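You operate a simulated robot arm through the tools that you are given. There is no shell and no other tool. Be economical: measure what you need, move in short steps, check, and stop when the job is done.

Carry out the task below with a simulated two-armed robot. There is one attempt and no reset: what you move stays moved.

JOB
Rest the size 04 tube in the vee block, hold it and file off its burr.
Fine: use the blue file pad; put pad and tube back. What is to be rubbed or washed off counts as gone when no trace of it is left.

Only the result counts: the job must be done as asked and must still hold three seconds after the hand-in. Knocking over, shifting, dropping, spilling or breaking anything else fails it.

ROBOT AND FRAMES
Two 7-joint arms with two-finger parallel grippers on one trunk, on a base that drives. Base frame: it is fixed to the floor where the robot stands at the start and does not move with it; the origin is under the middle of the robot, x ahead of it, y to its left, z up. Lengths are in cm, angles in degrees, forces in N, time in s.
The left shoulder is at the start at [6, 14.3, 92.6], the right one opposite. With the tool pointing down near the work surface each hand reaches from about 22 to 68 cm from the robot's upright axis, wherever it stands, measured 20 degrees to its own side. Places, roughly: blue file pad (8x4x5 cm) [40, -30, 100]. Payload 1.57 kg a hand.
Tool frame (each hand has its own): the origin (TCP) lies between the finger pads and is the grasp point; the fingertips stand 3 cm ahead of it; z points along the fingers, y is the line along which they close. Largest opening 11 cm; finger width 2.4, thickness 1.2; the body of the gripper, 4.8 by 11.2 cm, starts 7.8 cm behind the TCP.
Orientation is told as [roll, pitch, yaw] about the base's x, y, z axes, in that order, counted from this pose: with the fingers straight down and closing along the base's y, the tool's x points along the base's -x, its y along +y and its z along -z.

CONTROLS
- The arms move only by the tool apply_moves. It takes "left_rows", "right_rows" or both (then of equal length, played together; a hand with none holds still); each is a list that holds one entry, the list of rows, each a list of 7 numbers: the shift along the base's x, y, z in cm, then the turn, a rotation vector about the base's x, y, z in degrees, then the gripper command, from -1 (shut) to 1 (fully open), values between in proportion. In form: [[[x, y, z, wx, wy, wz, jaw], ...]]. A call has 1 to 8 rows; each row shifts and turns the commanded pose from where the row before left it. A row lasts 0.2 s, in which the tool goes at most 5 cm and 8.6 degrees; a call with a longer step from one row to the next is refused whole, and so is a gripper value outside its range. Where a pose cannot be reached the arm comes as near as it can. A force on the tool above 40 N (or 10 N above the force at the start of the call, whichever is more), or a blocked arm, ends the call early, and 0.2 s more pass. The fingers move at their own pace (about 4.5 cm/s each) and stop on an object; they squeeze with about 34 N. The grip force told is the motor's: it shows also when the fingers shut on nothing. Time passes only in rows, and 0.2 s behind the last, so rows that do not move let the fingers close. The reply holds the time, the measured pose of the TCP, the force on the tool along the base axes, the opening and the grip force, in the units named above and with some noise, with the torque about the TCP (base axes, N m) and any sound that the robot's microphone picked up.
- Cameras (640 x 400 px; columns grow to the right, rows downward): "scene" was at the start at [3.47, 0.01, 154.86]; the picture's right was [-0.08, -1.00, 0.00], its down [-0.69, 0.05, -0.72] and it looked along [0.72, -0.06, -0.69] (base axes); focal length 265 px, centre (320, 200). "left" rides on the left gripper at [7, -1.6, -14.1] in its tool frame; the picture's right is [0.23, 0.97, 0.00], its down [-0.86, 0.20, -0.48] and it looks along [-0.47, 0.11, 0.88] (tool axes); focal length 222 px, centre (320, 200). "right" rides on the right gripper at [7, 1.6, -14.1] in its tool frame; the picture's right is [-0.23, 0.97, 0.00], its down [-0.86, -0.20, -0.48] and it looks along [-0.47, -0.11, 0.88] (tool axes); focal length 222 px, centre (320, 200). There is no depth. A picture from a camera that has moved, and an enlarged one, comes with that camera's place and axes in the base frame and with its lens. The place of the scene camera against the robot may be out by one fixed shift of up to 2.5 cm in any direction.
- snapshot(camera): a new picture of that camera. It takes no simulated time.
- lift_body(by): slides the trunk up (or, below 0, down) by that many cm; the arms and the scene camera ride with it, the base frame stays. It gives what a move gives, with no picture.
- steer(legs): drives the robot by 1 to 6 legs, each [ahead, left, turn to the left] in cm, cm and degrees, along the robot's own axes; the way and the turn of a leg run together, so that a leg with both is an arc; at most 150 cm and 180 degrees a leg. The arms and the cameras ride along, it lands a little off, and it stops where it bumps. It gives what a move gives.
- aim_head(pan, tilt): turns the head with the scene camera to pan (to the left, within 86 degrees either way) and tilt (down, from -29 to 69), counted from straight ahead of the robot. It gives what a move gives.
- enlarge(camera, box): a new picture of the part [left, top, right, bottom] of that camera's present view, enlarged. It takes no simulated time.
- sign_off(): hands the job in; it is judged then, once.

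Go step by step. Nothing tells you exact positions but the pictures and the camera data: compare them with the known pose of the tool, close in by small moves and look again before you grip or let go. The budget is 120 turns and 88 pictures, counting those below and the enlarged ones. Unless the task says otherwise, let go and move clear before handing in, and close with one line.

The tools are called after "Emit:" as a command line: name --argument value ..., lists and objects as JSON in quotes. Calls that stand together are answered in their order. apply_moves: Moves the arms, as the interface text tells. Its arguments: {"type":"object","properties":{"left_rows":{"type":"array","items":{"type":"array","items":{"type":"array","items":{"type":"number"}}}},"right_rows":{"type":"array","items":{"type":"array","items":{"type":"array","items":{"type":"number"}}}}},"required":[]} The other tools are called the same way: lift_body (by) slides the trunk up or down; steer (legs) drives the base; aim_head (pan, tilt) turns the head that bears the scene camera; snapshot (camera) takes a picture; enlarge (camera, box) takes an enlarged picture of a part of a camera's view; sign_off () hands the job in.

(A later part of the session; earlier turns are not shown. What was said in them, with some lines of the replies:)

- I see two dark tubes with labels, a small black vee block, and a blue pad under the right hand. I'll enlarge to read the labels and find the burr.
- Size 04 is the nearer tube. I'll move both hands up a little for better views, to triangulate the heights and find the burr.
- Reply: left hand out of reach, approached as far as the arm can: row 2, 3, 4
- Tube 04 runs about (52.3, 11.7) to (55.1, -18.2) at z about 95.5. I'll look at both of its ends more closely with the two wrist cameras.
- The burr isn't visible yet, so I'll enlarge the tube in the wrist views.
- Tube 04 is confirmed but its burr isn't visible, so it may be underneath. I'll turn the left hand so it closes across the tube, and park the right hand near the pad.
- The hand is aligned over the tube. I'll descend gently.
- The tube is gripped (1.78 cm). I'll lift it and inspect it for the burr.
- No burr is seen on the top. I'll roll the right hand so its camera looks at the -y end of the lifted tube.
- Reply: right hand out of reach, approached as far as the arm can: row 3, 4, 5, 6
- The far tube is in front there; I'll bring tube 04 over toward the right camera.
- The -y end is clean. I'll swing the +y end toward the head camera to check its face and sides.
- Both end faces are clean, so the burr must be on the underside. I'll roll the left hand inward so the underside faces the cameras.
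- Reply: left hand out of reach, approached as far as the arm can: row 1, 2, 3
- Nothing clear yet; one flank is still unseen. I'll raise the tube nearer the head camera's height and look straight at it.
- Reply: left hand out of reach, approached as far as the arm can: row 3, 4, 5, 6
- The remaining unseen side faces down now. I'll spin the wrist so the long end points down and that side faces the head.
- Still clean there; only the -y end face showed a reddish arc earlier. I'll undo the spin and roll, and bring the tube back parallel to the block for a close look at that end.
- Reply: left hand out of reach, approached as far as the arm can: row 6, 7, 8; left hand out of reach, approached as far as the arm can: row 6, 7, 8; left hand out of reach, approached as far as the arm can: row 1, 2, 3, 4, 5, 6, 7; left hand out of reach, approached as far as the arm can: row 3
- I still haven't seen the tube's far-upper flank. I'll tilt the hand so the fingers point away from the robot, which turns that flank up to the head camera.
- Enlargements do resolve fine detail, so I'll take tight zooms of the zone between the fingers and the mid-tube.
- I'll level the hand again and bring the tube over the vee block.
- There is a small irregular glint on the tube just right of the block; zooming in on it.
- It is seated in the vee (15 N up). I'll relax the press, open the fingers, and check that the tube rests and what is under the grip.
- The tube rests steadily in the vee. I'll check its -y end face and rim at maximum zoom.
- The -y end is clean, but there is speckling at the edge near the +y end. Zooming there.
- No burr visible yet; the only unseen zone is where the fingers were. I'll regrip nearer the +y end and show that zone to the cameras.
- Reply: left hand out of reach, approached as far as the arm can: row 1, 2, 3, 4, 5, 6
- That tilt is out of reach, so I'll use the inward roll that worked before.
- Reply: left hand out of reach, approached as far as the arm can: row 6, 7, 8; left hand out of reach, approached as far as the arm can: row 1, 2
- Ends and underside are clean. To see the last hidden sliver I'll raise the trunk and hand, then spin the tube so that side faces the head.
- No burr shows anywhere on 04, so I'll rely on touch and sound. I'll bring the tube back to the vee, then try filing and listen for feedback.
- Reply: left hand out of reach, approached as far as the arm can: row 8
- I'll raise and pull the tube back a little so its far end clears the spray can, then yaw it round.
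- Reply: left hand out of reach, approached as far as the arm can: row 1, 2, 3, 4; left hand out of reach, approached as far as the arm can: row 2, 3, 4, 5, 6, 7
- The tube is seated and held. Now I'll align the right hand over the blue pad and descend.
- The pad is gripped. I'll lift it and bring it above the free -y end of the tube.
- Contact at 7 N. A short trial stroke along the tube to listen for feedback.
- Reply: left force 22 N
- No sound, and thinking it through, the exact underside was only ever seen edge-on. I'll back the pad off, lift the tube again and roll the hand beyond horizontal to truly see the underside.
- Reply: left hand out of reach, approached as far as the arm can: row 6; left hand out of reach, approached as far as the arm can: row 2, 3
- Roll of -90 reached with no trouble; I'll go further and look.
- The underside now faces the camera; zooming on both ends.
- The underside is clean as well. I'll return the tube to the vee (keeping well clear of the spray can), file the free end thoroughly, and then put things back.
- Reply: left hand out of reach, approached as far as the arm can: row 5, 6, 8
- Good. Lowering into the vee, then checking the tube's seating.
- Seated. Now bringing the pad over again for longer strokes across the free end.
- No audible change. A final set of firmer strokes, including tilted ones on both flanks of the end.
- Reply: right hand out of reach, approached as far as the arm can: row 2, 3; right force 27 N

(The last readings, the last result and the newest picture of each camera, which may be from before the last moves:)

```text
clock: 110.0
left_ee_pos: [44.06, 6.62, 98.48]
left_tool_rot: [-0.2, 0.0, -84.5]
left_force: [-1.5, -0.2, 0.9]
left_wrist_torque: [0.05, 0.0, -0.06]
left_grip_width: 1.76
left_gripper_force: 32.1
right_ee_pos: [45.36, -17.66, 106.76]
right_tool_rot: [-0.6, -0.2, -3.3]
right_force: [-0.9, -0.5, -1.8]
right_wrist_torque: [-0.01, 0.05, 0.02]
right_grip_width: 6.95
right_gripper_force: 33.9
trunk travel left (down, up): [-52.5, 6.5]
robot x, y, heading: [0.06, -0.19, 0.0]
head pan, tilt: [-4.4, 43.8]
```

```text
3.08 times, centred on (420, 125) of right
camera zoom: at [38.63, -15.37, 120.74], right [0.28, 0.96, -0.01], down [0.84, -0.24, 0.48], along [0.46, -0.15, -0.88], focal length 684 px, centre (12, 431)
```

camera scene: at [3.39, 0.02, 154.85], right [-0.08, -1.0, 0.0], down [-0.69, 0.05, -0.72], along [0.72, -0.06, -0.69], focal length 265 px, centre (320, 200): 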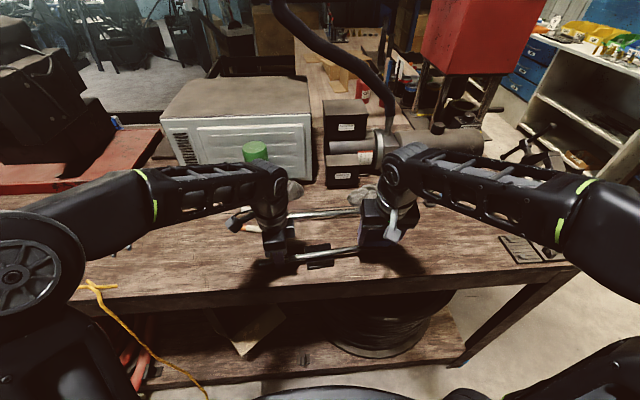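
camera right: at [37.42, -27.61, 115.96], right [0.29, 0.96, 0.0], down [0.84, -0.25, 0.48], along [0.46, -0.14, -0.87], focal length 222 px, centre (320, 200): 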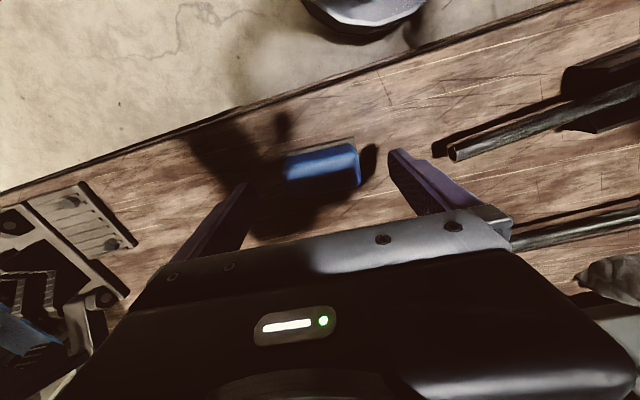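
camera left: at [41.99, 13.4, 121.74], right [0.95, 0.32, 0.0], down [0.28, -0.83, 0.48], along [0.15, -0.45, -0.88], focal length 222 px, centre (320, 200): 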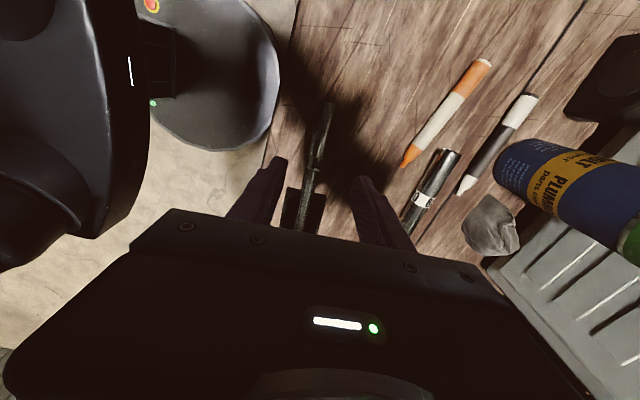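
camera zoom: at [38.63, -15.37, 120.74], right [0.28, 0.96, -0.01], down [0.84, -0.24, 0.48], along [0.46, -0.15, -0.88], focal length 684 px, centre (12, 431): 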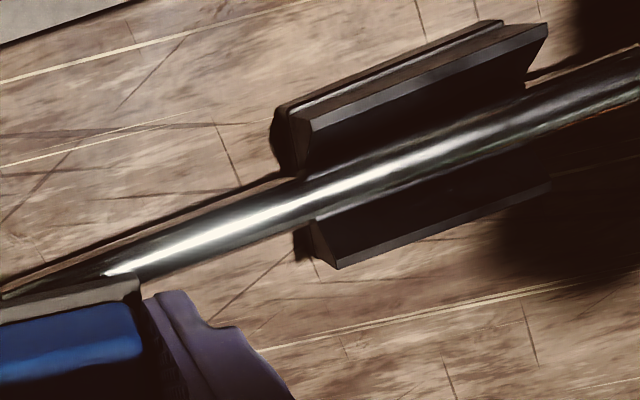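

The tube looks clean. Returning the pad to its recorded spot (44.0, -29.6).

Emit:
apply_moves --right_rows '[[[-0.4, -4, 0, 0.5, 0, 0, -1], [-0.5, -4, 0, 0, 0, 0, -1], [-0.4, -3.9, 0, 0, 0, 0, -1], [0, 0, -3, 0, 0, 0, -1], [0, 0, -3, 0, 0, 0, -1], [0, 0, -1.5, 0, 0, 0, -1], [0, 0, 0, 0, 0, 0, -1]]]'

```text
clock: 111.6
left_ee_pos: [44.08, 6.56, 98.51]
left_tool_rot: [-0.2, 0.0, -84.5]
left_force: [-1.2, 0.1, 2.0]
left_wrist_torque: [-0.29, -0.02, -0.04]
left_grip_width: 1.73
left_gripper_force: 32.4
right_ee_pos: [43.91, -29.46, 99.17]
right_tool_rot: [-0.3, -0.1, -3.2]
right_force: [-0.2, 0.2, -1.4]
right_wrist_torque: [0.02, 0.0, 0.0]
right_grip_width: 6.94
right_gripper_force: 33.9
trunk travel left (down, up): [-52.5, 6.5]
robot x, y, heading: [-0.08, 0.06, 0.2]
head pan, tilt: [-4.4, 43.8]
```

Emit:
apply_moves --right_rows '[[[0.1, -0.1, -0.4, 0, 0, 0, -1], [0, 0, -0.2, 0, 0, 0, -1], [0, 0, 0, 0, 0, 0, -1]]]'

```text
clock: 112.4
left_ee_pos: [44.17, 6.56, 98.46]
left_tool_rot: [-0.2, 0.0, -84.5]
left_force: [-0.8, 0.8, 2.2]
left_wrist_torque: [-0.25, -0.05, -0.06]
left_grip_width: 1.79
left_gripper_force: 32.4
right_ee_pos: [44.16, -29.6, 98.56]
right_tool_rot: [-0.2, -0.1, -3.3]
right_force: [0.0, 1.3, -1.4]
right_wrist_torque: [-0.01, 0.03, -0.01]
right_grip_width: 6.91
right_gripper_force: 33.5
trunk travel left (down, up): [-52.5, 6.5]
robot x, y, heading: [-0.1, 0.09, -0.1]
head pan, tilt: [-4.4, 43.8]
```

Emit:
apply_moves --right_rows '[[[0, 0, -0.2, 0, 0, 0, -1], [0, 0, 0, 0, 0, 0, -0.5], [0, 0, 0, 0, 0, 0, 0.2], [0, 0, 0, 0, 0, 0, 0.7], [0, 0, 0, 0, 0, 0, 1], [0, 0, 2, 0, 0, 0, 1], [0, 0, 4, 0, 0, 0, 1], [-1, -3, 4, 0, 0, 0, 1]]]' --left_rows '[[[0, 0, 1, 0, 0, 0, -1], [0, 0, 2, 0, 0, 0, -1], [0, 0, 2, 0, 0, 0, -1], [1.5, 0, 0, 0, 0, 0, -1], [2, 0, 0, 0, 0, 0, -1], [2, 0, 0, 0, 0, 0, -1], [2, -0.1, 0, 0, 0, 0, -1], [1.1, -0.1, 0, 0, 0, 0, -1]]]'

```text
refused: row 8 steps farther than a row can; nothing moved
```

Emit:
apply_moves --right_rows '[[[0, 0, -0.2, 0, 0, 0, -1], [0, 0, 0, 0, 0, 0, -0.5], [0, 0, 0, 0, 0, 0, 0.2], [0, 0, 0, 0, 0, 0, 0.7], [0, 0, 0, 0, 0, 0, 1], [0, 0, 2, 0, 0, 0, 1], [0, 0, 4, 0, 0, 0, 1], [-1, -2, 4, 0, 0, 0, 1]]]' --left_rows '[[[0, 0, 1, 0, 0, 0, -1], [0, 0, 2, 0, 0, 0, -1], [0, 0, 2, 0, 0, 0, -1], [1.5, 0, 0, 0, 0, 0, -1], [2, 0, 0, 0, 0, 0, -1], [2, 0, 0, 0, 0, 0, -1], [2, -0.1, 0, 0, 0, 0, -1], [1.1, -0.1, 0, 0, 0, 0, -1]]]'

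```text
clock: 114.2
left_ee_pos: [52.93, 6.41, 103.53]
left_tool_rot: [-0.2, 0.1, -84.5]
left_force: [0.3, -0.2, -2.5]
left_wrist_torque: [0.21, 0.01, 0.0]
left_grip_width: 1.76
left_gripper_force: 32.3
right_ee_pos: [42.86, -31.7, 108.53]
right_tool_rot: [0.0, -0.1, -3.3]
right_force: [0.8, -0.2, 1.0]
right_wrist_torque: [0.0, -0.03, -0.01]
right_grip_width: 11.01
right_gripper_force: 0.0
trunk travel left (down, up): [-52.5, 6.5]
robot x, y, heading: [0.26, -0.18, 0.0]
head pan, tilt: [-4.4, 43.8]
```

Lowering here would bring the finger too near the orange marker's tip. I'll go back to the vee, regrip at the original point (y about 3.6), and then return the tube.

Emit:
apply_moves --left_rows '[[[-2, 0.1, 0, 0, 0, 0, -1], [-2, 0.1, 0, 0, 0, 0, -1], [-2.5, 0, 0, 0, 0, 0, -1], [-2.3, 0, -1, 0, 0, 0, -1], [0, 0, -2, 0, 0, 0, -1], [0, 0, -1.2, 0, 0, 0, -1], [0, 0, -0.7, 0, 0, 0, -1], [0, 0, -0.1, 0, 0, 0, -1]]]'

```text
clock: 116.0
left_ee_pos: [44.06, 6.63, 98.46]
left_tool_rot: [-0.1, -0.1, -84.4]
left_force: [2.5, 0.3, 3.4]
left_wrist_torque: [-0.4, -0.06, 0.31]
left_grip_width: 1.76
left_gripper_force: 32.5
right_ee_pos: [43.02, -31.75, 108.55]
right_tool_rot: [-0.2, -0.1, -3.3]
right_force: [-0.6, 0.4, -0.5]
right_wrist_torque: [0.03, 0.01, -0.02]
right_grip_width: 11.01
right_gripper_force: 0.1
trunk travel left (down, up): [-52.5, 6.5]
robot x, y, heading: [0.15, 0.09, -0.0]
head pan, tilt: [-4.4, 43.8]
```

Emit:
apply_moves --left_rows '[[[0, 0, 0, 0, 0, 0, -0.6], [0, 0, 0, 0, 0, 0, -0.3], [0, 0, 4, 0, 0, 0, -0.1], [0.28, -3, 0, 0, 0, 0, -0.1], [0, 0, -4, 0, 0, 0, -0.1], [0, 0, 0, 0, 0, 0, -0.5], [0, 0, 0, 0, 0, 0, -1], [0, 0, 0, 0, 0, 0, -1]]]'

Emit:
apply_moves --left_rows '[[[0, 0, 1, 0, 0, 0, -1], [0, 0, 3, 0, 0, 0, -1], [0, 0, 2, 0, 0, 0, -1], [2, 0, 0, 0, 0, 0, -1], [2.5, 0, 0, 0, 0, 0, -1], [2.5, 0, 0, 0, 0, 0, -1], [1.6, -0.1, 0, 0, 0, 0, -1], [0, 0, 0, 0, 0, 0, -1]]]'

```text
clock: 117.8
left_ee_pos: [44.32, 3.56, 98.31]
left_tool_rot: [-0.2, 0.0, -84.5]
left_force: [1.6, -1.5, -0.1]
left_wrist_torque: [-0.04, -0.02, 0.18]
left_grip_width: 1.77
left_gripper_force: 21.6
right_ee_pos: [42.93, -31.79, 108.59]
right_tool_rot: [-0.1, -0.1, -3.3]
right_force: [0.6, -0.5, -0.7]
right_wrist_torque: [-0.01, 0.01, -0.01]
right_grip_width: 11.0
right_gripper_force: 0.1
trunk travel left (down, up): [-52.5, 6.5]
robot x, y, heading: [0.06, -0.02, 0.2]
head pan, tilt: [-4.4, 43.8]
```

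```text
clock: 119.6
left_ee_pos: [52.78, 3.58, 104.38]
left_tool_rot: [-0.2, 0.2, -84.6]
left_force: [0.8, 0.1, -2.8]
left_wrist_torque: [0.14, 0.0, 0.0]
left_grip_width: 1.74
left_gripper_force: 32.7
right_ee_pos: [42.94, -31.76, 108.5]
right_tool_rot: [-0.1, -0.1, -3.4]
right_force: [-0.2, 0.9, 0.4]
right_wrist_torque: [-0.03, 0.0, -0.03]
right_grip_width: 11.01
right_gripper_force: 0.1
trunk travel left (down, up): [-52.5, 6.5]
robot x, y, heading: [-0.07, 0.11, -0.1]
head pan, tilt: [-4.4, 43.8]
```

Emit:
apply_moves --left_rows '[[[0.2, 0, -3, 0, 0, 0, -1], [0, 0, -3, 0, 0, 0, -1], [0, 0, -0.9, 0, 0, 0, -1], [0, 0, -0.3, 0, 0, 0, -1], [0, 0, 0, 0, 0, 0, -1]]]'

```text
clock: 120.8
left_ee_pos: [53.02, 3.49, 97.19]
left_tool_rot: [-0.2, 0.0, -84.5]
left_force: [0.3, 0.0, -2.0]
left_wrist_torque: [0.19, 0.0, 0.0]
left_grip_width: 1.76
left_gripper_force: 32.2
right_ee_pos: [42.81, -31.67, 108.49]
right_tool_rot: [-0.3, -0.1, -3.3]
right_force: [0.6, -0.1, 0.1]
right_wrist_torque: [0.01, 0.0, -0.01]
right_grip_width: 10.98
right_gripper_force: 0.1
trunk travel left (down, up): [-52.5, 6.5]
robot x, y, heading: [0.32, 0.37, -0.1]
head pan, tilt: [-4.4, 43.8]
```

Emit:
apply_moves --left_rows '[[[0, 0, -0.15, 0, 0, 0, -1], [0, 0, -0.15, 0, 0, 0, -1], [0, 0, 0, 0, 0, 0, -1]]]'

```text
clock: 121.6
left_ee_pos: [52.98, 3.5, 96.97]
left_tool_rot: [0.0, 0.0, -84.5]
left_force: [-0.7, 0.2, 2.1]
left_wrist_torque: [0.15, -0.06, 0.02]
left_grip_width: 1.75
left_gripper_force: 32.3
right_ee_pos: [43.01, -31.76, 108.68]
right_tool_rot: [-0.2, -0.1, -3.3]
right_force: [0.1, -0.8, -1.2]
right_wrist_torque: [-0.01, 0.02, 0.02]
right_grip_width: 10.99
right_gripper_force: 0.0
trunk travel left (down, up): [-52.5, 6.5]
robot x, y, heading: [-0.38, -0.5, -0.0]
head pan, tilt: [-4.4, 43.8]
```

The tube touches the bench; I'll release it gently and move clear upward.

Emit:
apply_moves --left_rows '[[[0, 0, 0, 0, 0, 0, -0.75], [0, 0, 0, 0, 0, 0, -0.55], [0, 0, 0, 0, 0, 0, -0.35], [0, 0, 0, 0, 0, 0, -0.2], [0, 0, 2, 0, 0, 0, -0.2], [0, 0, 4, 0, 0, 0, -0.2], [-4, 0, 2, 0, 0, 0, -0.2], [-4, 0, 2, 0, 0, 0, -0.2]]]'

Emit:
snapshot --camera "scene"

```text
clock: 123.4
left_ee_pos: [44.8, 3.47, 107.08]
left_tool_rot: [-0.2, 0.0, -84.5]
left_force: [-0.2, 0.1, -0.4]
left_wrist_torque: [-0.02, -0.03, 0.02]
left_grip_width: 4.4
left_gripper_force: 0.0
right_ee_pos: [42.86, -31.78, 108.54]
right_tool_rot: [-0.3, -0.1, -3.3]
right_force: [-0.5, 0.0, -0.2]
right_wrist_torque: [0.04, -0.03, 0.01]
right_grip_width: 11.02
right_gripper_force: 0.0
trunk travel left (down, up): [-52.5, 6.5]
robot x, y, heading: [-0.14, 0.08, -0.1]
head pan, tilt: [-4.4, 43.8]
```

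```text
1 pictures are left
camera scene: at [3.38, 0.02, 154.87], right [-0.08, -1.0, 0.0], down [-0.69, 0.05, -0.72], along [0.72, -0.06, -0.69], focal length 265 px, centre (320, 200)
```

scene: 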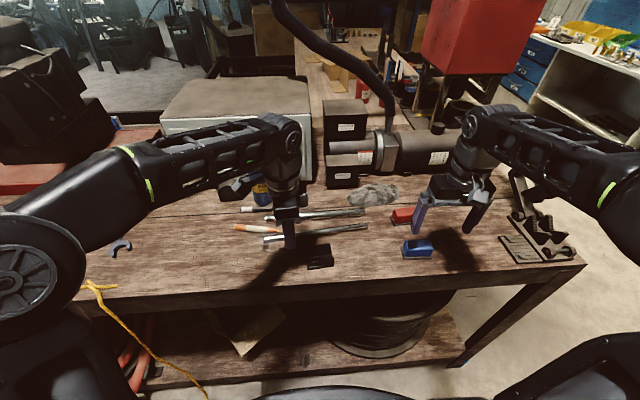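

The tube and pad are back in place and both hands are clear. I'm handing in.

Emit:
sign_off

```text
The job is handed in.
```

I rested the 04 tube in the vee block, held it there, and filed its -y end with the blue pad, but I never saw a burr on the tube, so I can't confirm one was removed. I checked both ends and all sides by camera. Filing gave no sound or other sign of a burr, and I did not file the labelled end. The pad and tube are back where they were, as near as I could place them, and nothing else looked knocked over or shifted, though the vee block may have moved a few millimetres.
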